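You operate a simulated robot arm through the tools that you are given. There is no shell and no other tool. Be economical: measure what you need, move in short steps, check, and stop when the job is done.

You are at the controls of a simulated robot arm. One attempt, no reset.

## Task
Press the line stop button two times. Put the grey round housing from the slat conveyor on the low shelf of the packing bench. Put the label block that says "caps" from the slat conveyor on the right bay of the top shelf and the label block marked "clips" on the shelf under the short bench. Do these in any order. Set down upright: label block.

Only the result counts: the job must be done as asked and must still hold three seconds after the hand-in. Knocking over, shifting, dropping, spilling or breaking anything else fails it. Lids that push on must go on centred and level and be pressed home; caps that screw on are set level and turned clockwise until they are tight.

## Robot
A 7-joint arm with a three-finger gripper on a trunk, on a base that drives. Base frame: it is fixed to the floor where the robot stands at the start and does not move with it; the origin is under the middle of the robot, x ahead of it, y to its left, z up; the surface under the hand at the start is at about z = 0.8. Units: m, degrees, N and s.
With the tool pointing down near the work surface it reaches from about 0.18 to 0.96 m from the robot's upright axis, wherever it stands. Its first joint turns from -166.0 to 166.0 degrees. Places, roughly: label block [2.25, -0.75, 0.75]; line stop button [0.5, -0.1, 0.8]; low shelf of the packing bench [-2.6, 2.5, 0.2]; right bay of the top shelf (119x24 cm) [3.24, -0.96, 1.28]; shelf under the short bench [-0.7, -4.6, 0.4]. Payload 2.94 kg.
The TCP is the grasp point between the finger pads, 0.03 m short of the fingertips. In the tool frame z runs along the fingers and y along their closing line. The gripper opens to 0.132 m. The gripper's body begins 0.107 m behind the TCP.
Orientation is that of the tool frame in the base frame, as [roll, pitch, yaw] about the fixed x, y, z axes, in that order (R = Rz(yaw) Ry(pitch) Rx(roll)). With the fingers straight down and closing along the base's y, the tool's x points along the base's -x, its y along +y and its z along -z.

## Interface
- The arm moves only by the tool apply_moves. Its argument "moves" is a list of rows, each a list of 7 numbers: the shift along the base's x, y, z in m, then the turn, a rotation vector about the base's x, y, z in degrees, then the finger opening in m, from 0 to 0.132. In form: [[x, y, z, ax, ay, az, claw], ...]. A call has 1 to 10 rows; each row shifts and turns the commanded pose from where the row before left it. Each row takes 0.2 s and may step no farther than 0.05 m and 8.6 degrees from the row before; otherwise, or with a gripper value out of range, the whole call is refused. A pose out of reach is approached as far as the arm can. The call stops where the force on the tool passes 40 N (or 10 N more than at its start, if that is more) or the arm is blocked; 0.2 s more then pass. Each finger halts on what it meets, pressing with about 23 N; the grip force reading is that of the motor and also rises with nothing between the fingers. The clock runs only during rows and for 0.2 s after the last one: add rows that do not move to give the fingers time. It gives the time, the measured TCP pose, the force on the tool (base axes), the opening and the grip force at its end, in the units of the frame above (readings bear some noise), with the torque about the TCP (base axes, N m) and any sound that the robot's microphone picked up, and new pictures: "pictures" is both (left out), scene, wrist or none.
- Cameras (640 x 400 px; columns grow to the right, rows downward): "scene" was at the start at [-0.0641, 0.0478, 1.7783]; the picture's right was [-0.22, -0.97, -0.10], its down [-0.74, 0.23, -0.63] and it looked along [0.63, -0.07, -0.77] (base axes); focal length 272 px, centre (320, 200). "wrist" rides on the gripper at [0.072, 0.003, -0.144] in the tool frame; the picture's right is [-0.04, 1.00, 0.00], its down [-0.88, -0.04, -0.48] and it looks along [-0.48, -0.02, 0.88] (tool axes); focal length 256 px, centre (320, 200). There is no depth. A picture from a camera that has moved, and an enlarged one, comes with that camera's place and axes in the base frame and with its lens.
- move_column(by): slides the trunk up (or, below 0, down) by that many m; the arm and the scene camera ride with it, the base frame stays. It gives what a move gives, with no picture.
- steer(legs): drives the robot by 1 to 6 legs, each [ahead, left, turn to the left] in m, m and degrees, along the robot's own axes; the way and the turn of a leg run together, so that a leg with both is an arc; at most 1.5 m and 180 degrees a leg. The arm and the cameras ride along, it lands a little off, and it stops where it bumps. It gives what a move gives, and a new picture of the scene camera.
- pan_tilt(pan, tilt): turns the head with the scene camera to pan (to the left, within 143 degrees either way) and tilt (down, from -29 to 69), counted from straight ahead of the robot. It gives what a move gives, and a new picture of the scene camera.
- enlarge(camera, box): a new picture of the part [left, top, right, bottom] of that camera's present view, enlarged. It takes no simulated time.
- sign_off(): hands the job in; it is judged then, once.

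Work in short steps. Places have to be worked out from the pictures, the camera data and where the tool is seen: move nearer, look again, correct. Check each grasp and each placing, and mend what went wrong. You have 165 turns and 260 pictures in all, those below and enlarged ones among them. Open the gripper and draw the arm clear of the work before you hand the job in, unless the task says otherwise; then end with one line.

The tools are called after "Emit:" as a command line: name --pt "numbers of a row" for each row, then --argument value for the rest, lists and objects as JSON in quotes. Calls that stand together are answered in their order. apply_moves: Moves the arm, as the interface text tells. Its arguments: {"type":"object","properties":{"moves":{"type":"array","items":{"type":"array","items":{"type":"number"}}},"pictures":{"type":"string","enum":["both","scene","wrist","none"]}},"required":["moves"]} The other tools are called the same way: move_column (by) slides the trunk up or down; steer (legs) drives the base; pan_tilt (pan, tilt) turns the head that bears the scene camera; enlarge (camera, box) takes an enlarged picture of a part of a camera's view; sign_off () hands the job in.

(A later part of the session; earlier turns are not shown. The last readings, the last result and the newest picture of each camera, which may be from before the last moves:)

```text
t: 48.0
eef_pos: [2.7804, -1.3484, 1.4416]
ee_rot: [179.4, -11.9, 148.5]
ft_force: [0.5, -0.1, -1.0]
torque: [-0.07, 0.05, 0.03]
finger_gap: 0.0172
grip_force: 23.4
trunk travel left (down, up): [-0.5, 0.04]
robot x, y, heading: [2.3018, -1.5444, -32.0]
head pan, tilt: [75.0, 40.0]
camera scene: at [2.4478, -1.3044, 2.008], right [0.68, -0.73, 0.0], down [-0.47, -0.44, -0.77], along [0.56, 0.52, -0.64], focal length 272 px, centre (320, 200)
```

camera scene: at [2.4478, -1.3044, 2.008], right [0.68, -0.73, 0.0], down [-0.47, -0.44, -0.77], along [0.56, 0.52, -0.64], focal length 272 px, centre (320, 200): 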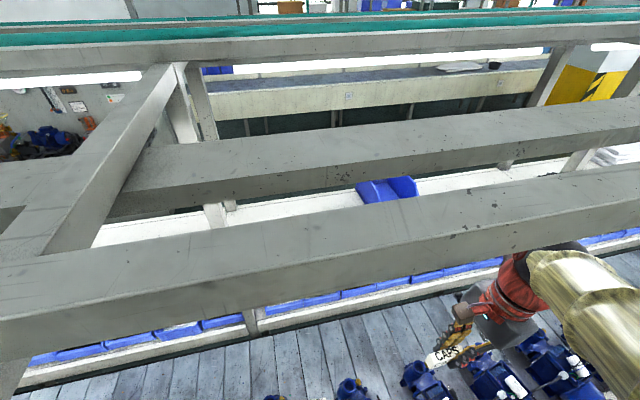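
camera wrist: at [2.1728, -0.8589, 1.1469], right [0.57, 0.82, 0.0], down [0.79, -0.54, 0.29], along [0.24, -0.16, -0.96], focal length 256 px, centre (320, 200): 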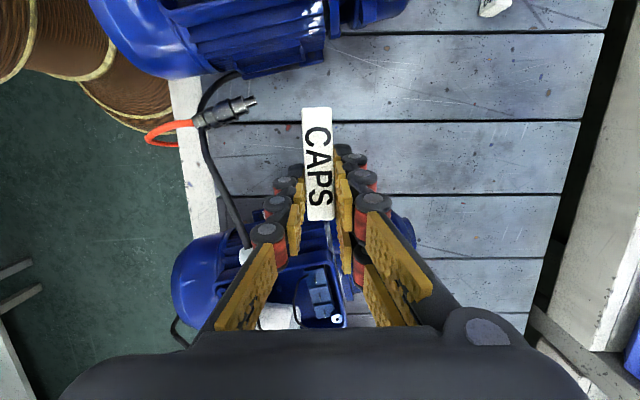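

The raised camera sees overhead beams above the conveyor. I'll lower the trunk again so the arm and head stay beneath them and look at the shelf.

Emit:
move_column --by -0.23

Emit:
pan_tilt --pan 85 --tilt 25

```text
t: 50.4
eef_pos: [2.7795, -1.3517, 1.2116]
ee_rot: [179.3, -11.7, 148.6]
ft_force: [0.6, 0.0, -0.2]
torque: [0.02, -0.03, 0.0]
finger_gap: 0.0168
grip_force: 23.4
trunk travel left (down, up): [-0.27, 0.27]
robot x, y, heading: [2.3067, -1.5446, -32.4]
head pan, tilt: [75.0, 40.0]
```

```text
t: 51.2
eef_pos: [2.7801, -1.3504, 1.2124]
ee_rot: [179.4, -11.7, 148.6]
ft_force: [0.3, -0.3, 0.3]
torque: [0.02, 0.02, -0.03]
finger_gap: 0.017
grip_force: 22.9
trunk travel left (down, up): [-0.27, 0.27]
robot x, y, heading: [2.3067, -1.5424, -32.2]
head pan, tilt: [85.0, 25.0]
camera scene: at [2.4398, -1.2913, 1.8017], right [0.8, -0.6, 0.0], down [-0.26, -0.34, -0.91], along [0.55, 0.72, -0.42], focal length 272 px, centre (320, 200)
```

scene: 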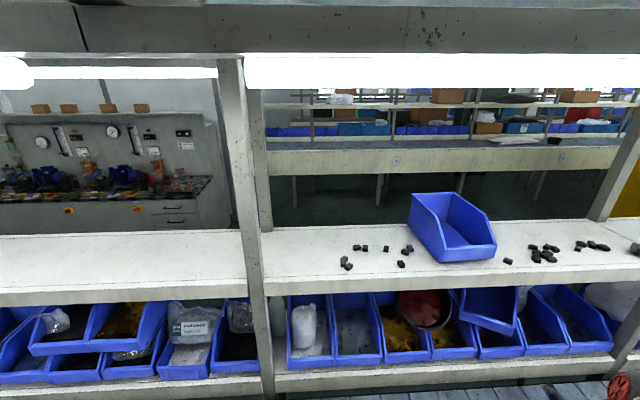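

The right bay is between the two posts; free space left of the black pieces, at ~[2.80, -0.74]. I'll raise the block to 1.39 and extend in toward the shelf, checking midway.

Emit:
apply_moves --pt "0 0 0.045 0 0 0 0" --pt "0 0 0.045 0 0 0 0" --pt "0 0 0.045 0 0 0 0" --pt "0 0 0.045 0 0 0 0" --pt "0.0014 0.047 0 0 0 0 0" --pt "0.0014 0.047 0 0 0 0 0" --pt "0.0014 0.047 0 0 0 0 0" --pt "0.0014 0.047 0 0 0 0 0" --pt "0.0014 0.047 0 0 0 0 0" --pt "0.0014 0.047 0 0 0 0 0" --pictures "both"

```text
t: 53.4
eef_pos: [2.7902, -1.0681, 1.3913]
ee_rot: [179.5, -11.8, 148.5]
ft_force: [0.3, 0.0, -1.2]
torque: [-0.08, 0.02, 0.02]
finger_gap: 0.017
grip_force: 22.8
trunk travel left (down, up): [-0.27, 0.27]
robot x, y, heading: [2.3086, -1.5419, -32.5]
head pan, tilt: [85.0, 25.0]
camera scene: at [2.4406, -1.2893, 1.8013], right [0.8, -0.6, 0.0], down [-0.26, -0.34, -0.91], along [0.55, 0.72, -0.42], focal length 272 px, centre (320, 200)
camera wrist: at [2.7565, -1.0454, 1.5471], right [0.56, 0.83, 0.0], down [0.79, -0.54, 0.29], along [0.24, -0.16, -0.96], focal length 256 px, centre (320, 200)
```

scene: 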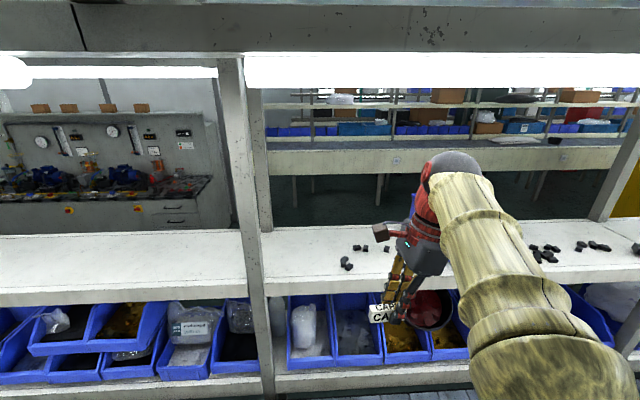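
wrist: 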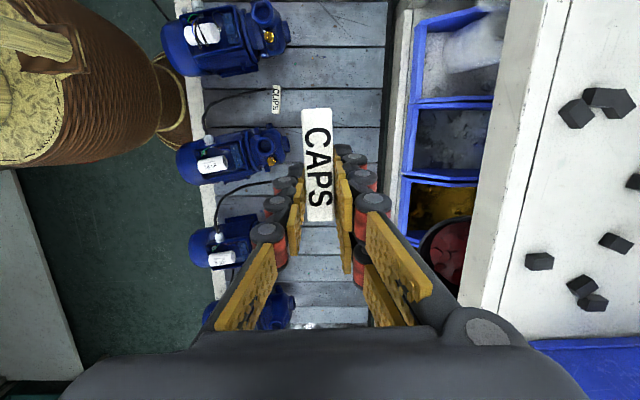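

Nearest black pieces are at along-position ~2.88, so my target stays clear. Extending the rest of the way at this height.

Emit:
apply_moves --pt "0 0.047 0 0 0 0 0" --pt "0 0.047 0 0 0 0 0" --pt "0 0.047 0 0 0 0 0" --pt "0 0.047 0 0 0 0 0" --pt "0 0.047 0 0 0 0 0" --pt "0 0.047 0 0 0 0 0" --pt "0 0.046 0 0 0 0 0" --pt "0 0 0 0 0 0 0" --pictures "both"

```text
t: 55.4
eef_pos: [2.7768, -0.9307, 1.3486]
ee_rot: [178.7, -11.7, 145.1]
ft_force: [0.1, 0.3, 0.2]
torque: [0.01, 0.05, -0.01]
finger_gap: 0.0171
grip_force: 23.0
out of reach, approached as far as the arm can: row 2, 3, 4, 5, 6, 7
trunk travel left (down, up): [-0.27, 0.27]
robot x, y, heading: [2.3042, -1.543, -32.2]
head pan, tilt: [85.0, 25.0]
stopped in row 8: the arm was blocked; the commanded pose is now the measured one
camera scene: at [2.4406, -1.2909, 1.8016], right [0.8, -0.6, 0.0], down [-0.26, -0.34, -0.91], along [0.55, 0.72, -0.42], focal length 272 px, centre (320, 200)
camera wrist: at [2.7422, -0.9094, 1.5056], right [0.61, 0.79, 0.01], down [0.76, -0.59, 0.29], along [0.24, -0.16, -0.96], focal length 256 px, centre (320, 200)
```

scene: 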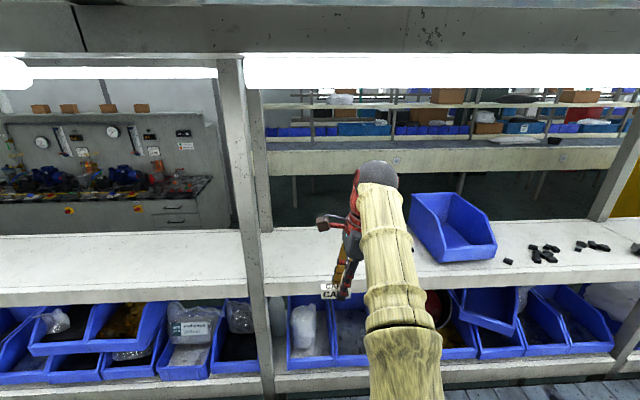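
wrist: 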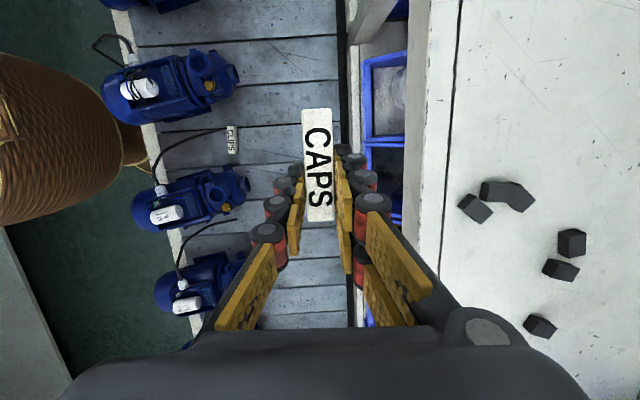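

The arm ran out of reach because the shoulder is low. I'll retract and lower the TCP, turn the head away from the beam, raise the trunk 0.25, and shift the base slightly left.

Emit:
apply_moves --pt "-0.025 -0.04 0 0 0 1.0 0" --pt "-0.025 -0.04 0 0 0 1.0 0" --pt "-0.025 -0.04 0 0 0 1.0 0" --pt "-0.025 -0.04 -0.01 0 0 0 0" --pt "-0.025 -0.04 -0.01 0 0 0 0" --pt "-0.025 -0.03 -0.03 0 0 0 0" --pt "-0.02 -0.02 -0.04 0 0 0 0" --pt "0 0 -0.05 0 0 0 0" --pt "0 0 -0.04 0 0 0 0" --pt "0 0 0 0 0 0 0" --pictures "none"

Emit:
pan_tilt --pan -45 --tilt 25

Emit:
move_column --by 0.25

Emit:
steer --legs '[[0, 0.04, 0]]'

```text
t: 57.6
eef_pos: [2.6053, -1.1816, 1.1693]
ee_rot: [178.6, -11.7, 148.3]
ft_force: [-0.3, -0.6, 0.2]
torque: [-0.06, -0.04, 0.0]
finger_gap: 0.0167
grip_force: 23.2
trunk travel left (down, up): [-0.27, 0.27]
robot x, y, heading: [2.3039, -1.5416, -32.3]
head pan, tilt: [85.0, 25.0]
```

```text
t: 59.7
eef_pos: [2.6054, -1.1816, 1.1682]
ee_rot: [178.7, -11.6, 148.4]
ft_force: [-0.3, -0.4, 0.6]
torque: [0.01, 0.01, -0.01]
finger_gap: 0.0171
grip_force: 22.5
trunk travel left (down, up): [-0.27, 0.27]
robot x, y, heading: [2.3029, -1.5456, -32.2]
head pan, tilt: [-45.0, 25.0]
camera scene: at [2.4044, -1.4544, 1.8018], right [-0.97, -0.22, 0.0], down [-0.09, 0.41, -0.91], along [0.2, -0.88, -0.42], focal length 272 px, centre (320, 200)
```

scene: 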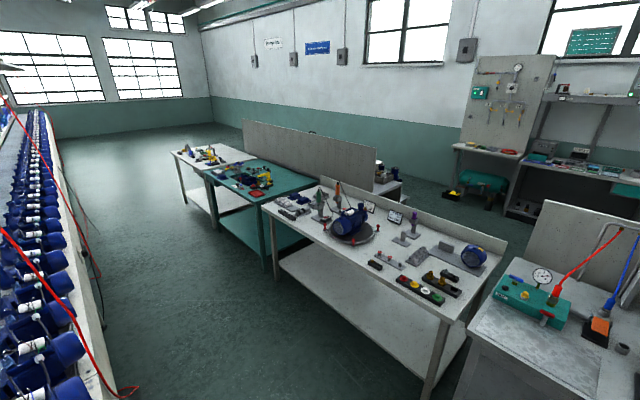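

```text
t: 62.3
eef_pos: [2.6051, -1.1814, 1.4192]
ee_rot: [178.7, -11.7, 148.4]
ft_force: [0.6, 0.2, -0.8]
torque: [-0.01, -0.02, -0.02]
finger_gap: 0.0173
grip_force: 23.3
trunk travel left (down, up): [-0.52, 0.02]
robot x, y, heading: [2.305, -1.5384, -32.3]
head pan, tilt: [-45.0, 25.0]
```

```text
t: 63.2
eef_pos: [2.6293, -1.1443, 1.4169]
ee_rot: [178.8, -11.7, 148.3]
ft_force: [0.4, 0.9, -1.2]
torque: [-0.12, 0.06, 0.01]
finger_gap: 0.0169
grip_force: 22.6
trunk travel left (down, up): [-0.52, 0.02]
robot x, y, heading: [2.3277, -1.5043, -32.2]
head pan, tilt: [-45.0, 25.0]
camera scene: at [2.4283, -1.4165, 2.0515], right [-0.98, -0.22, 0.0], down [-0.09, 0.41, -0.91], along [0.2, -0.88, -0.42], focal length 272 px, centre (320, 200)
```

scene: 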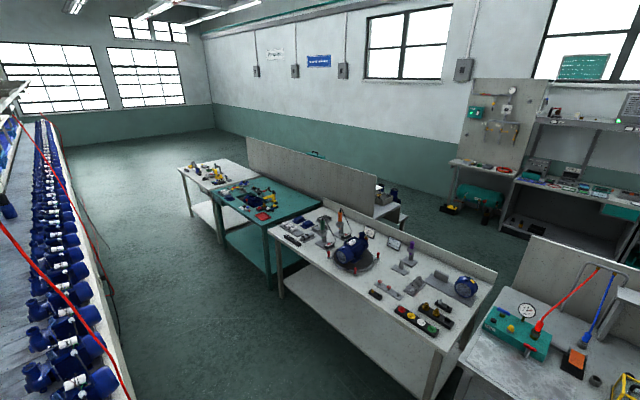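

Arm raised and base at lateral -0.04 without a bump. Now extending toward the shelf spot [2.786, -0.745] at z≈1.37.

Emit:
apply_moves --pt "0.0157 0.04 -0.005 0 0 0 0" --pt "0.0157 0.04 -0.005 0 0 0 0" --pt "0.0157 0.04 -0.005 0 0 0 0" --pt "0.0157 0.04 -0.005 0 0 0 0" --pt "0.0157 0.04 -0.005 0 0 0 0" --pt "0.0157 0.04 -0.005 0 0 0 0" --pt "0.0157 0.04 -0.005 0 0 0 0" --pt "0 0 0 0 0 0 0" --pictures "wrist"

```text
t: 64.2
eef_pos: [2.886, -1.0745, 1.3368]
ee_rot: [-176.5, -14.6, 140.2]
ft_force: [1.1, -0.7, -9.1]
torque: [0.08, 0.25, 0.01]
finger_gap: 0.0172
grip_force: 23.5
trunk travel left (down, up): [-0.52, 0.02]
robot x, y, heading: [2.3589, -1.5624, -38.8]
head pan, tilt: [-45.0, 25.0]
stopped in row 5: the arm was blocked; the commanded pose is now the measured one
camera wrist: at [2.8671, -1.0447, 1.4946], right [0.66, 0.75, -0.07], down [0.74, -0.63, 0.24], along [0.14, -0.21, -0.97], focal length 256 px, centre (320, 200)
```

wrist: 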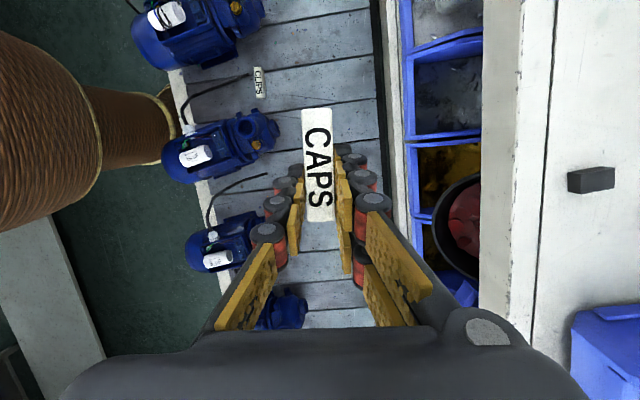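

The arm met something (likely the elbow against the overhead beam) and the base was pushed. I'll pause to see the settled state.

Emit:
apply_moves --pt "0 0 0 0 0 0 0" --pictures "none"

Emit:
pan_tilt --pan 20 --tilt 15

```text
t: 64.8
eef_pos: [2.8085, -1.0899, 1.3778]
ee_rot: [-179.9, -12.6, 140.1]
ft_force: [-0.3, -6.3, 1.1]
torque: [0.57, -0.05, -0.07]
finger_gap: 0.0172
grip_force: 23.2
trunk travel left (down, up): [-0.52, 0.02]
robot x, y, heading: [2.3511, -1.5481, -40.7]
head pan, tilt: [-45.0, 25.0]
stopped in row 1: the arm was blocked; the commanded pose is now the measured one
```

```text
t: 66.2
eef_pos: [2.8232, -1.0754, 1.3668]
ee_rot: [-179.1, -12.8, 140.8]
ft_force: [-0.1, -0.2, -0.6]
torque: [0.03, -0.02, -0.01]
finger_gap: 0.0171
grip_force: 22.9
trunk travel left (down, up): [-0.52, 0.02]
robot x, y, heading: [2.364, -1.5552, -39.6]
head pan, tilt: [20.0, 15.0]
camera scene: at [2.5499, -1.4181, 2.068], right [-0.33, -0.94, 0.0], down [-0.24, 0.09, -0.97], along [0.91, -0.32, -0.26], focal length 272 px, centre (320, 200)
```

scene: 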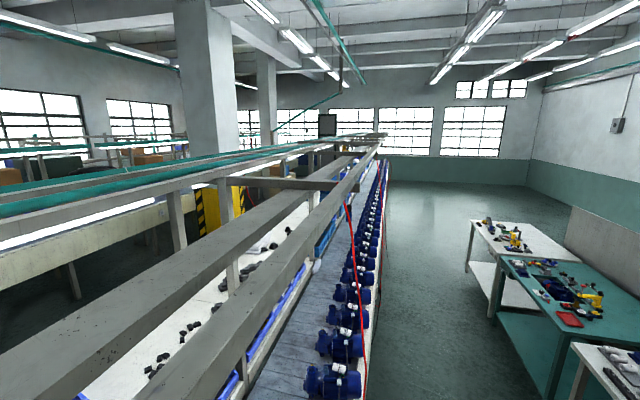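

The front overhead beam (z≈1.85, just left of me) blocked the elbow. I'll retract along the path I came, then turn back and move away from the conveyor.

Emit:
apply_moves --pt "-0.0285 -0.0405 0.005 0 0 0 0" --pt "-0.0285 -0.0405 0.005 0 0 0 0" --pt "-0.0285 -0.0405 0.005 0 0 0 0" --pt "-0.0285 -0.0405 0.005 0 0 0 0" --pt "0 0 0 0 0 0 0" --pictures "wrist"

```text
t: 67.3
eef_pos: [2.7105, -1.2364, 1.386]
ee_rot: [-179.1, -12.8, 140.8]
ft_force: [-0.8, 0.0, -1.0]
torque: [0.0, -0.01, 0.0]
finger_gap: 0.017
grip_force: 23.2
trunk travel left (down, up): [-0.52, 0.02]
robot x, y, heading: [2.3645, -1.5525, -39.4]
head pan, tilt: [20.0, 15.0]
camera wrist: at [2.6839, -1.2094, 1.5427], right [0.66, 0.75, -0.03], down [0.73, -0.63, 0.27], along [0.19, -0.2, -0.96], focal length 256 px, centre (320, 200)
```

wrist: 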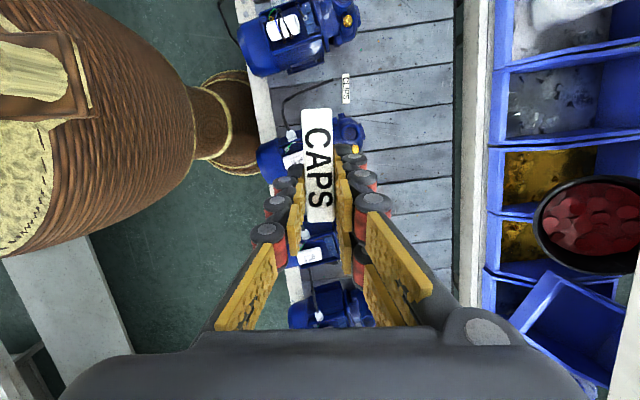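

Free again. I'll turn back parallel and lower the trunk, then use a stepwise extend-and-raise instead.

Emit:
steer --legs '[[0, -0.04, 7.2]]'

Emit:
move_column --by -0.25

Emit:
pan_tilt --pan 75 --tilt 20

```text
t: 68.3
eef_pos: [2.6427, -1.2318, 1.3868]
ee_rot: [-179.2, -12.8, 148.1]
ft_force: [0.0, 0.7, 0.0]
torque: [0.08, -0.03, -0.03]
finger_gap: 0.017
grip_force: 22.8
trunk travel left (down, up): [-0.52, 0.02]
robot x, y, heading: [2.3355, -1.5846, -32.3]
head pan, tilt: [20.0, 15.0]
camera scene: at [2.5066, -1.4298, 2.0683], right [-0.21, -0.98, 0.0], down [-0.25, 0.06, -0.97], along [0.94, -0.21, -0.26], focal length 272 px, centre (320, 200)
```

scene: 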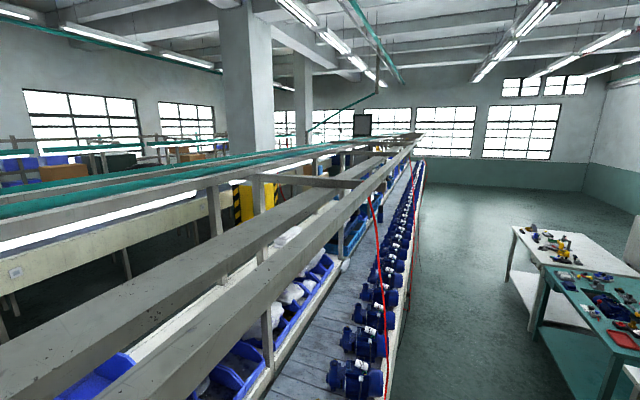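

```text
t: 70.9
eef_pos: [2.6438, -1.2301, 1.1372]
ee_rot: [-179.1, -12.7, 148.0]
ft_force: [-0.1, -0.3, 0.5]
torque: [0.01, -0.04, -0.02]
finger_gap: 0.0175
grip_force: 22.8
trunk travel left (down, up): [-0.27, 0.27]
robot x, y, heading: [2.3398, -1.5847, -32.5]
head pan, tilt: [20.0, 15.0]
```

```text
t: 72.2
eef_pos: [2.6442, -1.2293, 1.1355]
ee_rot: [-179.1, -12.8, 148.0]
ft_force: [0.0, -0.4, 1.0]
torque: [-0.01, -0.01, -0.02]
finger_gap: 0.0169
grip_force: 22.8
trunk travel left (down, up): [-0.27, 0.27]
robot x, y, heading: [2.338, -1.5852, -32.1]
head pan, tilt: [75.0, 20.0]
camera scene: at [2.4859, -1.3448, 1.8098], right [0.68, -0.74, 0.0], down [-0.25, -0.23, -0.94], along [0.69, 0.64, -0.34], focal length 272 px, centre (320, 200)
```

scene: 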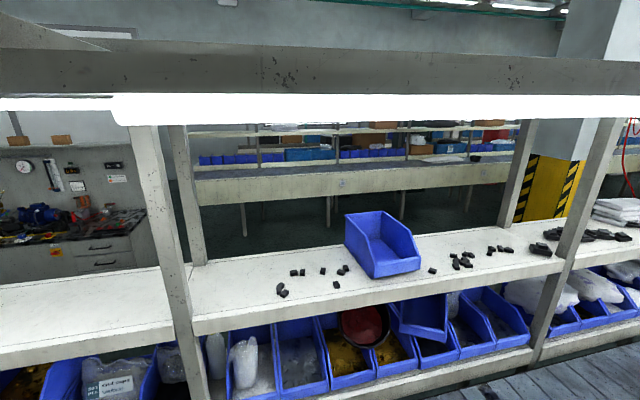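

I'll shift left slightly and, with the trunk low, extend to about lateral 0.66 at z 1.36, correcting the small orientation drift.

Emit:
steer --legs '[[0, 0.055, 0]]'

Emit:
apply_moves --pt "0.0064 0.0324 0.0275 0.33 -0.8 0 0" --pt "0.0064 0.0324 0.0275 0.33 -0.8 0 0" --pt "0.0064 0.0324 0.0275 0 0 0 0" --pt "0.0064 0.0324 0.0275 0 0 0 0" --pt "0.0064 0.0324 0.0275 0 0 0 0" --pt "0.0064 0.0324 0.0275 0 0 0 0" --pt "0.0064 0.0324 0.0275 0 0 0 0" --pt "0.0064 0.0324 0.0275 0 0 0 0" --pt "0 0 0 0 0 0 0" --pictures "scene"

```text
t: 73.1
eef_pos: [2.6742, -1.1814, 1.1357]
ee_rot: [-179.0, -12.8, 148.0]
ft_force: [0.6, 0.5, -0.2]
torque: [-0.05, 0.04, 0.0]
finger_gap: 0.017
grip_force: 22.7
trunk travel left (down, up): [-0.27, 0.27]
robot x, y, heading: [2.3671, -1.54, -32.4]
head pan, tilt: [75.0, 20.0]
camera scene: at [2.516, -1.2966, 1.8096], right [0.68, -0.73, 0.0], down [-0.25, -0.23, -0.94], along [0.69, 0.64, -0.34], focal length 272 px, centre (320, 200)
```

scene: 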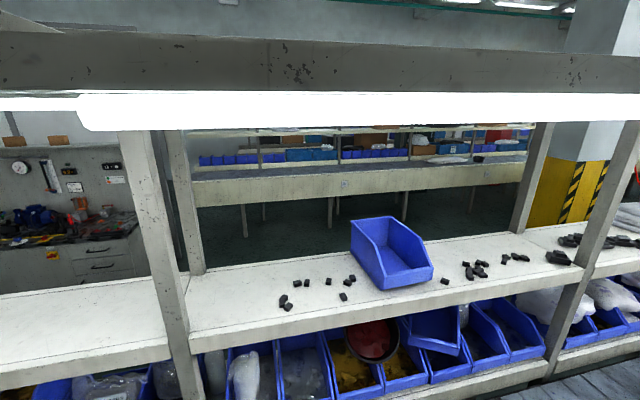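

```text
t: 74.9
eef_pos: [2.7579, -0.9949, 1.466]
ee_rot: [169.1, -11.4, 145.0]
ft_force: [0.9, -0.7, -0.1]
torque: [0.03, -0.01, 0.0]
finger_gap: 0.0169
grip_force: 23.1
trunk travel left (down, up): [-0.27, 0.27]
robot x, y, heading: [2.3689, -1.5351, -32.1]
head pan, tilt: [75.0, 20.0]
stopped in row 8: the arm was blocked; the commanded pose is now the measured one
camera scene: at [2.5153, -1.2977, 1.8098], right [0.68, -0.73, 0.0], down [-0.25, -0.23, -0.94], along [0.69, 0.64, -0.34], focal length 272 px, centre (320, 200)
```

scene: 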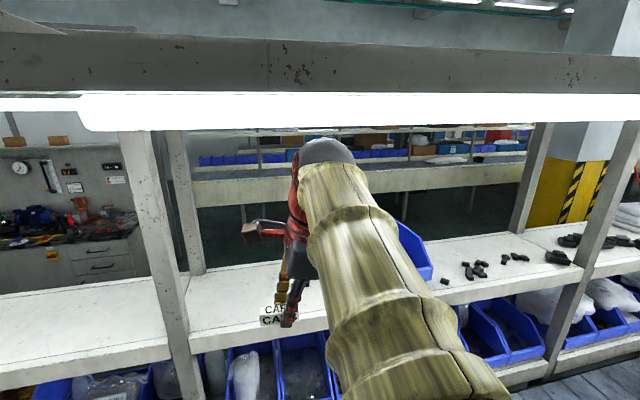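

The reading is odd (z 1.466, roll off by 11°). I'll check the settled state with a no-move row.

Emit:
apply_moves --pt "0 0 0 0 0 0 0" --pictures "both"

```text
t: 75.3
eef_pos: [2.7586, -0.9944, 1.4668]
ee_rot: [169.0, -11.5, 145.0]
ft_force: [-0.1, 0.2, -0.2]
torque: [0.02, 0.0, 0.03]
finger_gap: 0.0171
grip_force: 22.6
trunk travel left (down, up): [-0.27, 0.27]
robot x, y, heading: [2.3688, -1.5374, -32.4]
head pan, tilt: [75.0, 20.0]
camera scene: at [2.5152, -1.2977, 1.8098], right [0.68, -0.73, 0.0], down [-0.25, -0.23, -0.94], along [0.69, 0.64, -0.34], focal length 272 px, centre (320, 200)
camera wrist: at [2.7093, -0.9912, 1.6203], right [0.63, 0.76, 0.18], down [0.71, -0.65, 0.28], along [0.32, -0.05, -0.94], focal length 256 px, centre (320, 200)
```

scene: 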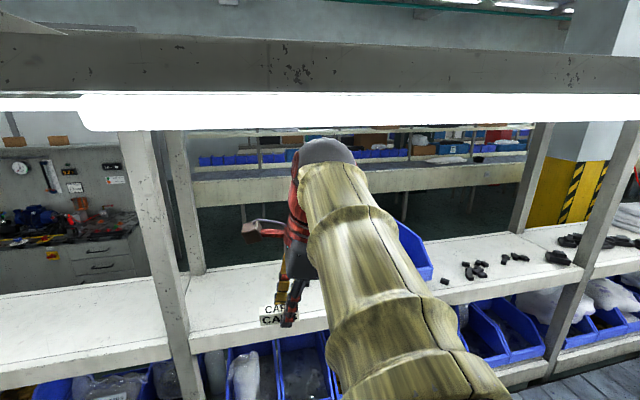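
wrist: 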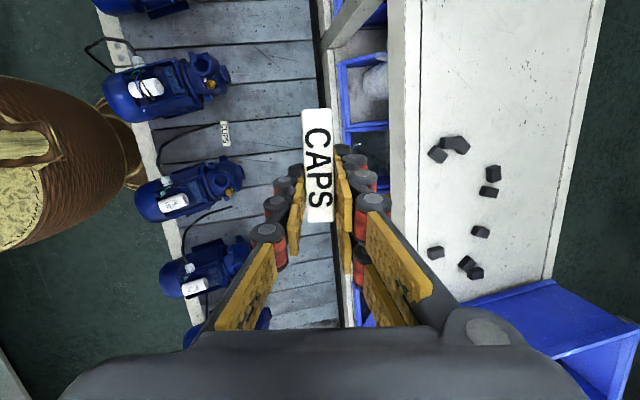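

I'll restore the upright orientation in small steps and lower to about 1.37, watching whether it's truly blocked.

Emit:
apply_moves --pt "0 0 -0.02 -4.2 2.95 2.55 0" --pt "0 0 -0.03 -4.2 2.95 2.55 0" --pt "0 0 -0.03 0 0 0 0" --pt "0 0 0 0 0 0 0" --pictures "none"

```text
t: 76.3
eef_pos: [2.7582, -0.9937, 1.3855]
ee_rot: [179.5, -11.8, 148.0]
ft_force: [-0.6, 1.3, -0.1]
torque: [-0.03, -0.01, 0.03]
finger_gap: 0.017
grip_force: 22.6
trunk travel left (down, up): [-0.27, 0.27]
robot x, y, heading: [2.3688, -1.5396, -32.3]
head pan, tilt: [75.0, 20.0]
```

Responsive and upright again. Now alternate: raise the trunk a little, then extend and lower the arm.

Emit:
move_column --by 0.06

Emit:
apply_moves --pt "0.002 0.03 -0.03 0 0 0 0" --pt "0.002 0.03 -0.03 0 0 0 0" --pt "0.002 0.02 0 0 0 0 0" --pt "0 0 0 0 0 0 0" --pictures "none"

Emit:
move_column --by 0.06

Emit:
apply_moves --pt "0.002 0.03 -0.03 0 0 0 0" --pt "0.002 0.03 -0.03 0 0 0 0" --pt "0.002 0.02 0 0 0 0 0" --pt "0 0 0 0 0 0 0" --pictures "both"

```text
t: 77.3
eef_pos: [2.757, -1.0005, 1.4493]
ee_rot: [179.5, -11.9, 148.0]
ft_force: [0.9, 0.6, -0.3]
torque: [-0.06, 0.06, 0.02]
finger_gap: 0.017
grip_force: 22.9
trunk travel left (down, up): [-0.33, 0.21]
robot x, y, heading: [2.3659, -1.5377, -32.5]
head pan, tilt: [75.0, 20.0]
```

```text
t: 78.2
eef_pos: [2.7946, -0.9734, 1.5033]
ee_rot: [169.9, -11.3, 145.3]
ft_force: [-0.8, 1.3, -0.1]
torque: [-0.02, 0.0, 0.03]
finger_gap: 0.0168
grip_force: 23.4
trunk travel left (down, up): [-0.33, 0.21]
robot x, y, heading: [2.3696, -1.5416, -32.5]
head pan, tilt: [75.0, 20.0]
stopped in row 4: the arm was blocked; the commanded pose is now the measured one
```

```text
t: 79.2
eef_pos: [2.7923, -0.9719, 1.545]
ee_rot: [171.9, -11.4, 144.9]
ft_force: [0.6, -0.1, -0.1]
torque: [0.0, 0.01, 0.0]
finger_gap: 0.0171
grip_force: 23.5
trunk travel left (down, up): [-0.39, 0.15]
robot x, y, heading: [2.3697, -1.537, -32.4]
head pan, tilt: [75.0, 20.0]
```

```text
t: 80.4
eef_pos: [2.8489, -0.9208, 1.5185]
ee_rot: [168.6, -11.2, 141.5]
ft_force: [-0.8, 0.2, -0.1]
torque: [0.03, 0.02, -0.03]
finger_gap: 0.017
grip_force: 22.9
trunk travel left (down, up): [-0.39, 0.15]
robot x, y, heading: [2.3725, -1.5347, -32.2]
head pan, tilt: [75.0, 20.0]
stopped in row 4: the arm was blocked; the commanded pose is now the measured one
camera scene: at [2.516, -1.2976, 1.9299], right [0.68, -0.74, 0.0], down [-0.25, -0.23, -0.94], along [0.69, 0.64, -0.34], focal length 272 px, centre (320, 200)
camera wrist: at [2.7995, -0.9158, 1.672], right [0.67, 0.72, 0.18], down [0.66, -0.69, 0.28], along [0.33, -0.07, -0.94], focal length 256 px, centre (320, 200)
```

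scene: 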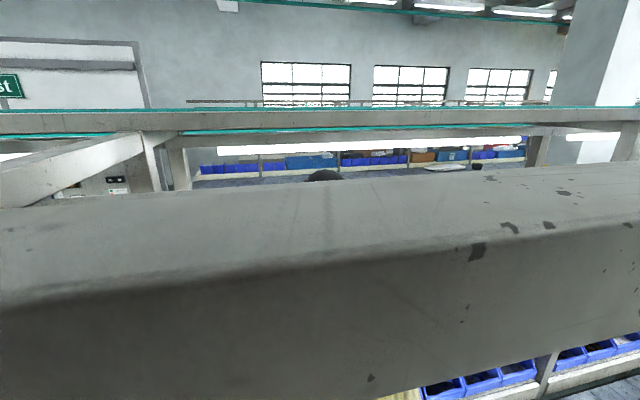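
wrist: 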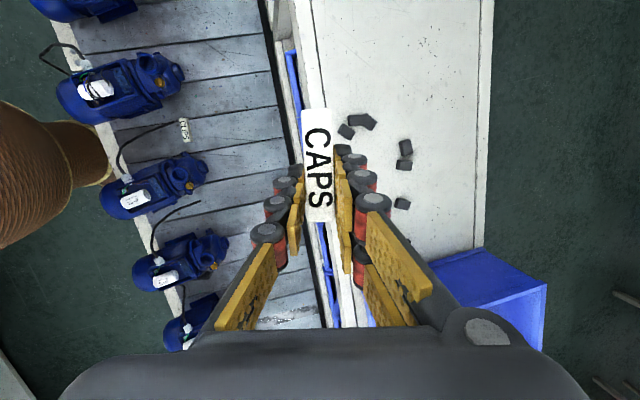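

The pattern (no push on the base, whole arm tilted back) suggests my own head, which sits on my left, is in the arm's way. I'll retract, restore orientation, lower the trunk, and then turn around so the conveyor is on my right.

Emit:
apply_moves --pt "-0.028 -0.036 0 0 0 0 0" --pt "-0.028 -0.036 0 0 0 0 0" --pt "-0.028 -0.036 0 -4.2 3.35 4.3 0" --pt "-0.028 -0.036 -0.01 -4.2 3.35 4.3 0" --pt "-0.028 -0.036 -0.02 0 0 0 0" --pt "-0.028 -0.036 -0.02 0 0 0 0" --pt "-0.02 -0.03 -0.03 0 0 0 0" --pt "0 -0.02 -0.04 0 0 0 0" --pt "0 -0.02 -0.04 0 0 0 0" --pt "0 0 0 0 0 0 0" --pictures "none"

Emit:
move_column --by -0.12

Emit:
pan_tilt --pan -20 --tilt 35

```text
t: 82.6
eef_pos: [2.656, -1.2057, 1.3583]
ee_rot: [179.5, -12.0, 148.0]
ft_force: [-0.4, 0.5, -1.1]
torque: [0.01, 0.04, 0.0]
finger_gap: 0.0172
grip_force: 22.9
trunk travel left (down, up): [-0.39, 0.15]
robot x, y, heading: [2.3701, -1.5373, -32.3]
head pan, tilt: [75.0, 20.0]
```

```text
t: 84.1
eef_pos: [2.6569, -1.2071, 1.2385]
ee_rot: [179.5, -11.9, 148.1]
ft_force: [-0.1, -1.5, -0.3]
torque: [0.05, -0.02, 0.03]
finger_gap: 0.017
grip_force: 23.0
trunk travel left (down, up): [-0.27, 0.27]
robot x, y, heading: [2.3711, -1.5382, -32.3]
head pan, tilt: [75.0, 20.0]
```

```text
t: 85.8
eef_pos: [2.6565, -1.2061, 1.2373]
ee_rot: [179.6, -11.9, 148.1]
ft_force: [-0.4, -0.7, -1.1]
torque: [0.02, 0.04, 0.01]
finger_gap: 0.0172
grip_force: 23.3
trunk travel left (down, up): [-0.27, 0.27]
robot x, y, heading: [2.3692, -1.5372, -32.2]
head pan, tilt: [-20.0, 35.0]
camera scene: at [2.5009, -1.4304, 1.786], right [-0.79, -0.61, 0.0], down [-0.35, 0.45, -0.82], along [0.5, -0.65, -0.57], focal length 272 px, centre (320, 200)
```

scene: 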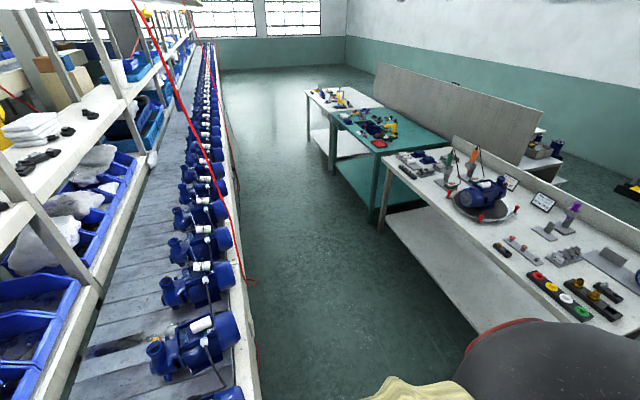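

The elbow folds toward the aisle, and the head sits on my left side. Facing the conveyor squarely keeps the head beside the arm rather than over it, so I'll turn left 90°, with a small back-off first.

Emit:
steer --legs '[[0, -0.12, 0], [0, 0, 90]]'

Emit:
pan_tilt --pan 0 --tilt 25

```text
t: 90.9
eef_pos: [1.9656, -1.3609, 1.2393]
ee_rot: [179.6, -11.9, -120.6]
ft_force: [-0.7, -0.8, 0.0]
torque: [0.02, -0.02, -0.03]
finger_gap: 0.0171
grip_force: 23.3
trunk travel left (down, up): [-0.27, 0.27]
robot x, y, heading: [2.3072, -1.6429, 59.2]
head pan, tilt: [-20.0, 35.0]
camera scene: at [2.1954, -1.5126, 1.786], right [0.63, -0.78, 0.0], down [-0.45, -0.36, -0.82], along [0.64, 0.52, -0.57], focal length 272 px, centre (320, 200)
```

scene: 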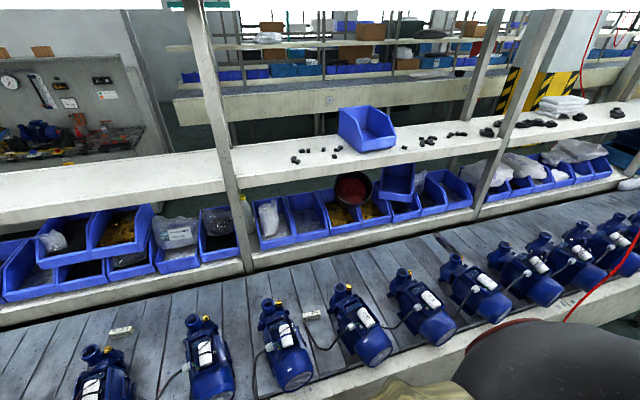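

```text
t: 91.7
eef_pos: [1.9659, -1.3603, 1.2384]
ee_rot: [179.6, -11.8, -120.6]
ft_force: [0.5, 0.1, -1.0]
torque: [0.0, 0.0, 0.03]
finger_gap: 0.0167
grip_force: 23.1
trunk travel left (down, up): [-0.27, 0.27]
robot x, y, heading: [2.3048, -1.6417, 58.9]
head pan, tilt: [0.0, 25.0]
camera scene: at [2.1745, -1.4891, 1.8017], right [0.86, -0.52, 0.0], down [-0.22, -0.36, -0.91], along [0.47, 0.78, -0.42], focal length 272 px, centre (320, 200)
```

scene: 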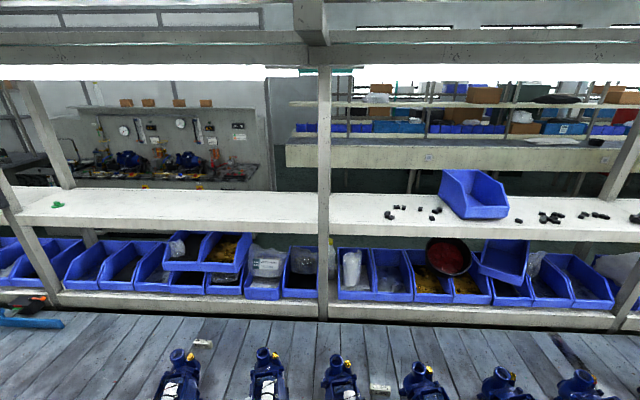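

A clear view of the bay. Now I swing the arm around to my front along an arc, keeping the block's attitude relative to the arm.

Emit:
apply_moves --pt "0.0301 0.0327 0 0 0 -6.53 0" --pt "0.0333 0.0296 0 0 0 -6.53 0" --pt "0.0361 0.026 0 0 0 -6.53 0" --pt "0.0386 0.0223 0 0 0 -6.53 0" --pt "0.0406 0.0182 0 0 0 -6.53 0" --pt "0.0422 0.0141 0 0 0 -6.53 0" --pt "0.0435 0.0097 0 0 0 -6.53 0" --pictures "none"

Emit:
apply_moves --pt "0.0442 0.0053 0 0 0 -6.53 0" --pt "0.0445 0.0008 0 0 0 -6.53 0" --pt "0.0444 -0.0038 0 0 0 -6.53 0" --pt "0.0437 -0.0082 0 0 0 -6.53 0" --pt "0.0427 -0.0125 0 0 0 -6.53 0" --pt "0.0412 -0.0168 0 0 0 -6.53 0" --pt "0.0394 -0.021 0 0 0 -6.53 0" --pt "0 0 0 0 0 0 0" --pictures "scene"

```text
t: 93.3
eef_pos: [2.2315, -1.2081, 1.2383]
ee_rot: [179.6, -11.8, -166.4]
ft_force: [1.1, -0.5, -0.8]
torque: [0.02, -0.03, -0.04]
finger_gap: 0.0169
grip_force: 23.3
trunk travel left (down, up): [-0.27, 0.27]
robot x, y, heading: [2.3041, -1.6394, 58.9]
head pan, tilt: [0.0, 25.0]
```

```text
t: 95.1
eef_pos: [2.5307, -1.2653, 1.2379]
ee_rot: [179.6, -12.0, 148.1]
ft_force: [0.5, -0.3, 0.0]
torque: [0.03, 0.0, -0.04]
finger_gap: 0.0169
grip_force: 23.0
trunk travel left (down, up): [-0.27, 0.27]
robot x, y, heading: [2.3021, -1.6425, 58.7]
head pan, tilt: [0.0, 25.0]
camera scene: at [2.1748, -1.4891, 1.8018], right [0.86, -0.52, 0.0], down [-0.22, -0.36, -0.91], along [0.47, 0.78, -0.42], focal length 272 px, centre (320, 200)
```

scene: 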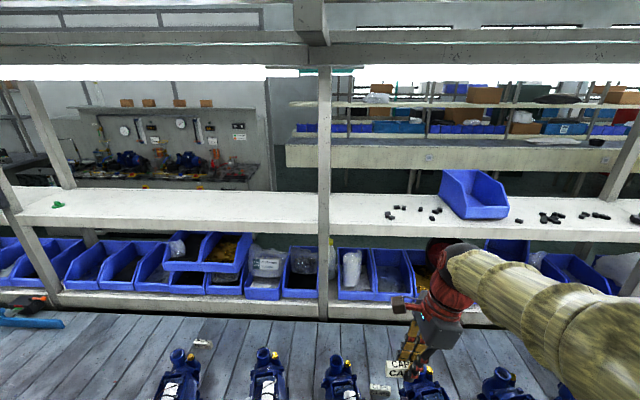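

Good: the elbow is off to the right and the head is clear. I'll drive ahead 0.12 toward the conveyor and extend at low trunk to lateral ~0.66.

Emit:
steer --legs '[[0.12, 0, 0]]'

Emit:
apply_moves --pt "0.01 0.025 0.03 0 0 0 0" --pt "0.01 0.025 0.03 0 0 0 0" --pt "0.01 0.025 0.03 0 0 0 0" --pt "0.01 0.025 0.03 0 0 0 0" --pt "0.015 0.035 0 0 0 0 0" --pt "0.015 0.035 0 0 0 0 0" --pt "0.015 0.035 0 0 0 0 0" --pt "0 0 0 0 0 0 0" --pictures "scene"

```text
t: 96.4
eef_pos: [2.5924, -1.1624, 1.2368]
ee_rot: [179.7, -11.9, 148.0]
ft_force: [0.7, -0.1, -0.4]
torque: [-0.03, 0.05, 0.03]
finger_gap: 0.017
grip_force: 22.9
trunk travel left (down, up): [-0.27, 0.27]
robot x, y, heading: [2.3649, -1.54, 58.9]
head pan, tilt: [0.0, 25.0]
camera scene: at [2.2369, -1.3857, 1.8017], right [0.86, -0.51, 0.0], down [-0.22, -0.36, -0.91], along [0.47, 0.78, -0.42], focal length 272 px, centre (320, 200)
```

scene: 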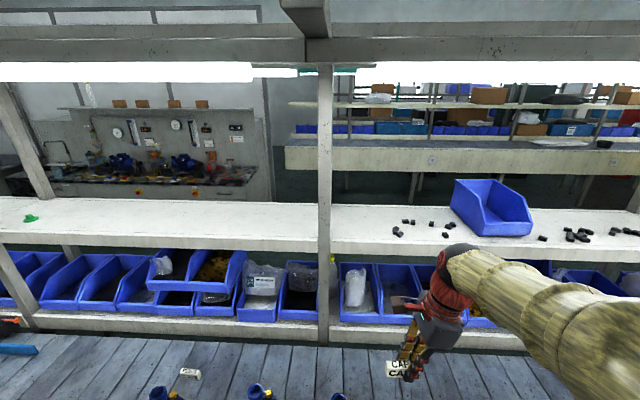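

```text
t: 98.2
eef_pos: [2.6765, -0.958, 1.3555]
ee_rot: [179.7, -11.9, 148.0]
ft_force: [-0.1, 0.2, -0.1]
torque: [0.02, -0.03, 0.04]
finger_gap: 0.0169
grip_force: 23.3
trunk travel left (down, up): [-0.27, 0.27]
robot x, y, heading: [2.3659, -1.5369, 58.9]
head pan, tilt: [0.0, 25.0]
camera scene: at [2.236, -1.3871, 1.8018], right [0.86, -0.51, 0.0], down [-0.22, -0.36, -0.91], along [0.47, 0.78, -0.42], focal length 272 px, centre (320, 200)
```

scene: 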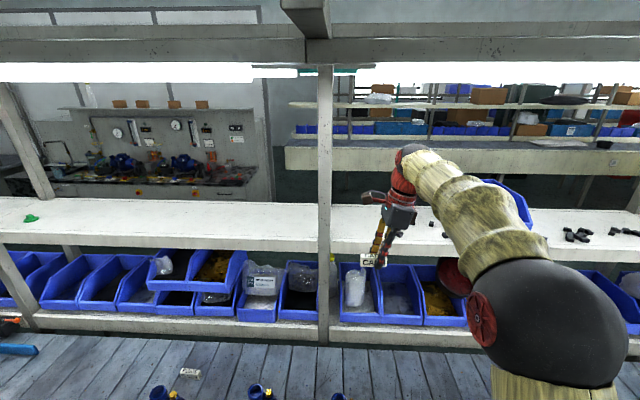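

Tracking is now exact, elbow well clear. Extend a bit further, then raise the trunk 0.08 and continue.

Emit:
apply_moves --pt "0.0155 0.03 0 0 0 0 0" --pt "0.0155 0.03 0 0 0 0 0" --pt "0.0155 0.03 0 0 0 0 0" --pt "0 0 0 0 0 0 0" --pictures "none"

Emit:
move_column --by 0.08

Emit:
apply_moves --pt "0.013 0.026 -0.035 0 0 0 0" --pt "0.013 0.026 -0.035 0 0 0 0" --pt "0 0 0 0 0 0 0" --pictures "both"

```text
t: 99.2
eef_pos: [2.7247, -0.8678, 1.3596]
ee_rot: [179.6, -12.0, 148.1]
ft_force: [-0.4, -0.2, 0.5]
torque: [0.02, 0.0, 0.03]
finger_gap: 0.0169
grip_force: 22.9
trunk travel left (down, up): [-0.27, 0.27]
robot x, y, heading: [2.3655, -1.538, 58.8]
head pan, tilt: [0.0, 25.0]
```

```text
t: 100.3
eef_pos: [2.7256, -0.8674, 1.4383]
ee_rot: [179.7, -11.9, 148.0]
ft_force: [-0.4, -0.4, -0.4]
torque: [-0.01, -0.01, -0.01]
finger_gap: 0.0169
grip_force: 23.5
trunk travel left (down, up): [-0.35, 0.19]
robot x, y, heading: [2.3656, -1.5387, 59.1]
head pan, tilt: [0.0, 25.0]
```

```text
t: 101.1
eef_pos: [2.751, -0.8166, 1.3692]
ee_rot: [179.6, -11.9, 148.0]
ft_force: [0.4, -0.9, -0.8]
torque: [0.03, -0.06, -0.03]
finger_gap: 0.017
grip_force: 23.0
trunk travel left (down, up): [-0.35, 0.19]
robot x, y, heading: [2.3667, -1.5355, 59.1]
head pan, tilt: [0.0, 25.0]
camera scene: at [2.236, -1.3872, 1.8819], right [0.86, -0.51, 0.0], down [-0.22, -0.36, -0.91], along [0.47, 0.78, -0.42], focal length 272 px, centre (320, 200)
camera wrist: at [2.7164, -0.7938, 1.5248], right [0.57, 0.82, 0.0], down [0.79, -0.54, 0.28], along [0.23, -0.16, -0.96], focal length 256 px, centre (320, 200)
```

scene: 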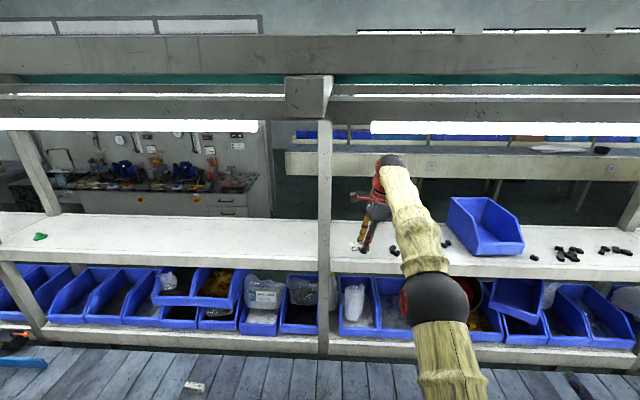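
wrist: 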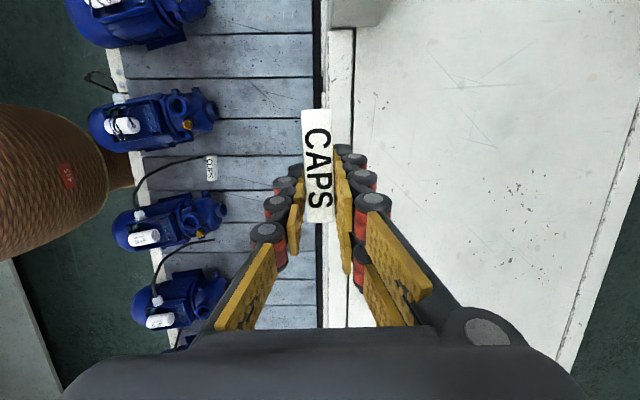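

The block is right above the shelf's front edge. One more trunk step, then 0.07 m further in.

Emit:
move_column --by 0.07

Emit:
apply_moves --pt "0.012 0.02 -0.035 0 0 0 0" --pt "0.012 0.02 -0.03 0 0 0 0" --pt "0.012 0.02 0 0 0 0 0" --pt "0 0 0 0 0 0 0" --pictures "both"

```text
t: 102.2
eef_pos: [2.75, -0.8146, 1.4364]
ee_rot: [179.6, -11.8, 148.0]
ft_force: [0.6, 0.7, -0.9]
torque: [-0.03, 0.0, 0.0]
finger_gap: 0.0169
grip_force: 23.2
trunk travel left (down, up): [-0.42, 0.12]
robot x, y, heading: [2.3657, -1.5403, 59.1]
head pan, tilt: [0.0, 25.0]
```

```text
t: 103.2
eef_pos: [2.7656, -0.7923, 1.3809]
ee_rot: [179.5, -11.9, 148.0]
ft_force: [-0.6, -0.3, 0.5]
torque: [0.06, -0.04, -0.01]
finger_gap: 0.0174
grip_force: 23.2
out of reach, approached as far as the arm can: row 2, 3
trunk travel left (down, up): [-0.42, 0.12]
robot x, y, heading: [2.3652, -1.5408, 59.0]
head pan, tilt: [0.0, 25.0]
camera scene: at [2.2354, -1.3881, 1.9519], right [0.86, -0.51, 0.0], down [-0.22, -0.36, -0.91], along [0.47, 0.78, -0.42], focal length 272 px, centre (320, 200)
camera wrist: at [2.7312, -0.7692, 1.5385], right [0.57, 0.82, 0.0], down [0.79, -0.54, 0.28], along [0.23, -0.16, -0.96], focal length 256 px, centre (320, 200)
```

scene: 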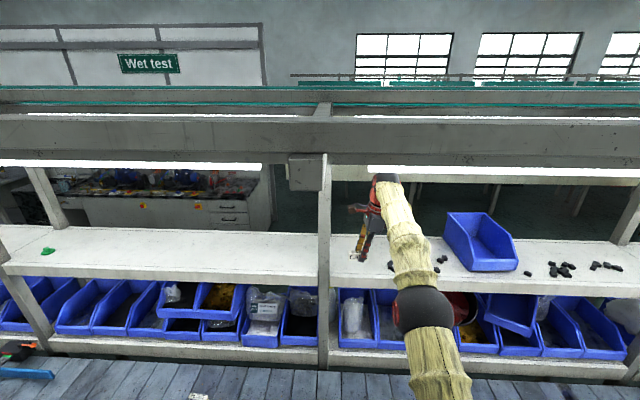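
wrist: 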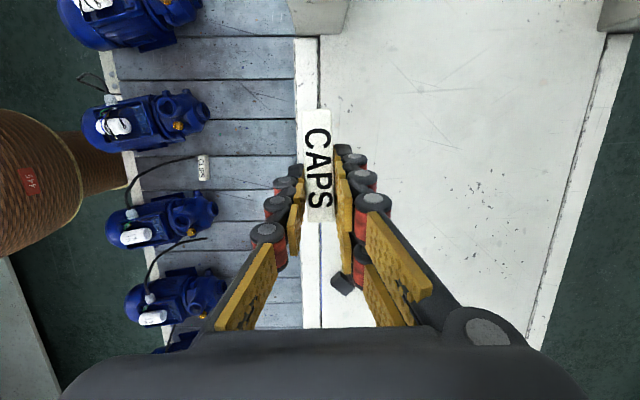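

Nearly there (lateral 0.794). Another trunk raise of 0.07 lets the arm reach further at a lower relative height.

Emit:
move_column --by 0.07

Emit:
apply_moves --pt "0 0 -0.035 0 0 0 0" --pt "0 0 -0.025 0 0 0 0" --pt "0 0 0 0 0 0 0" --pictures "wrist"

```text
t: 104.3
eef_pos: [2.7659, -0.7903, 1.4487]
ee_rot: [179.7, -12.0, 148.0]
ft_force: [0.7, 1.1, 1.0]
torque: [-0.07, 0.0, 0.0]
finger_gap: 0.0169
grip_force: 22.5
trunk travel left (down, up): [-0.49, 0.05]
robot x, y, heading: [2.364, -1.5359, 59.1]
head pan, tilt: [0.0, 25.0]
```

```text
t: 105.1
eef_pos: [2.7647, -0.7897, 1.3879]
ee_rot: [179.6, -11.9, 148.0]
ft_force: [-0.3, 0.1, -0.1]
torque: [0.01, 0.0, 0.0]
finger_gap: 0.0172
grip_force: 23.3
trunk travel left (down, up): [-0.49, 0.05]
robot x, y, heading: [2.3652, -1.5377, 59.0]
head pan, tilt: [0.0, 25.0]
camera wrist: at [2.7306, -0.7674, 1.5453], right [0.57, 0.82, 0.0], down [0.79, -0.54, 0.28], along [0.23, -0.16, -0.96], focal length 256 px, centre (320, 200)
```

wrist: 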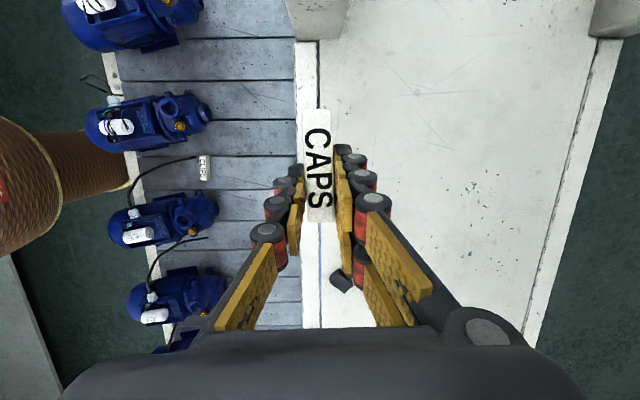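

Now move 0.04 further in and down toward the shelf in small steps.

Emit:
apply_moves --pt "0.0105 0.017 -0.015 0 0 0 0" --pt "0.0105 0.017 -0.015 0 0 0 0" --pt "0 0 -0.01 0 0 0 0" --pt "0 0 0 0 0 0 0" --pictures "both"

```text
t: 106.1
eef_pos: [2.7776, -0.7682, 1.3583]
ee_rot: [179.7, -12.1, 147.9]
ft_force: [-0.3, 0.6, -0.4]
torque: [0.01, -0.03, -0.01]
finger_gap: 0.0172
grip_force: 23.3
out of reach, approached as far as the arm can: row 2
trunk travel left (down, up): [-0.49, 0.05]
robot x, y, heading: [2.3654, -1.5341, 59.0]
head pan, tilt: [0.0, 25.0]
camera scene: at [2.2366, -1.386, 2.0218], right [0.86, -0.51, 0.0], down [-0.22, -0.36, -0.91], along [0.47, 0.78, -0.42], focal length 272 px, centre (320, 200)
camera wrist: at [2.7442, -0.7449, 1.5153], right [0.57, 0.82, 0.0], down [0.79, -0.54, 0.28], along [0.23, -0.16, -0.96], focal length 256 px, centre (320, 200)
```

scene: 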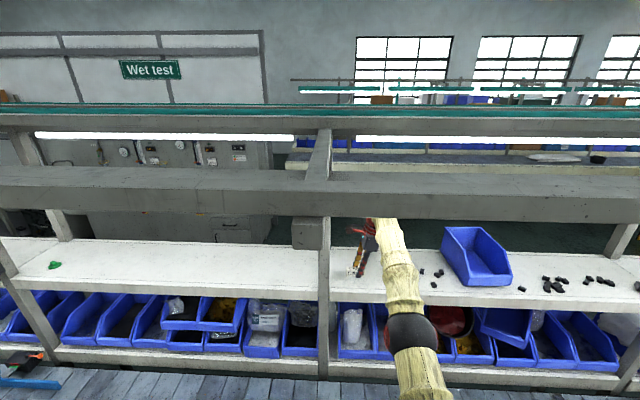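
wrist: 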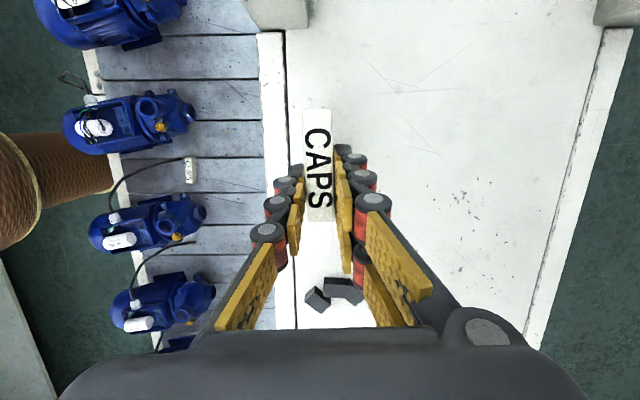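

Lateral 0.82, well inside the edge, and the black pieces are clear. Lowering in small steps until contact.

Emit:
apply_moves --pt "0 0 -0.01 0 0 0 0" --pt "0 0 -0.01 0 0 0 0" --pt "0 0 -0.006 0 0 0 0" --pt "0 0 -0.004 0 0 0 0" --pt "0 0 -0.004 0 0 0 0" --pictures "wrist"

```text
t: 107.3
eef_pos: [2.7799, -0.767, 1.3262]
ee_rot: [179.6, -11.9, 148.0]
ft_force: [0.2, 0.1, -0.7]
torque: [0.01, -0.01, -0.02]
finger_gap: 0.017
grip_force: 23.1
trunk travel left (down, up): [-0.49, 0.05]
robot x, y, heading: [2.3674, -1.542, 59.0]
head pan, tilt: [0.0, 25.0]
camera wrist: at [2.7449, -0.7448, 1.4824], right [0.57, 0.82, 0.0], down [0.79, -0.54, 0.28], along [0.23, -0.16, -0.96], focal length 256 px, centre (320, 200)
```

wrist: 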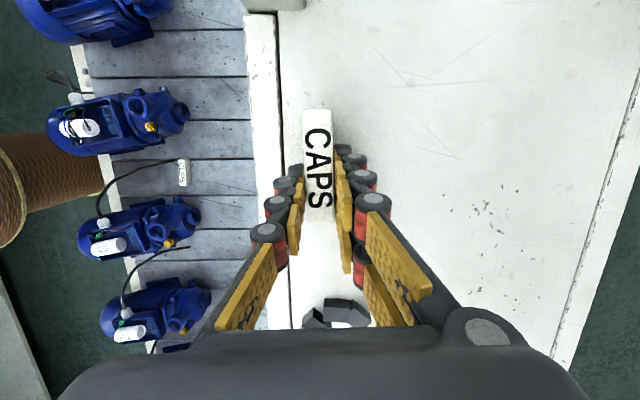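

Emit:
apply_moves --pt "0 0 -0.003 0 0 0 0" --pt "0 0 -0.003 0 0 0 0" --pt "0 0 -0.003 0 0 0 0" --pt "0 0 -0.003 0 0 0 0" --pictures "none"

```text
t: 108.3
eef_pos: [2.7779, -0.7671, 1.3225]
ee_rot: [179.1, -11.9, 148.2]
ft_force: [3.6, 6.0, 33.0]
torque: [0.29, -0.75, 0.02]
finger_gap: 0.0168
grip_force: 22.8
trunk travel left (down, up): [-0.49, 0.05]
robot x, y, heading: [2.3633, -1.5369, 58.8]
head pan, tilt: [0.0, 25.0]
```

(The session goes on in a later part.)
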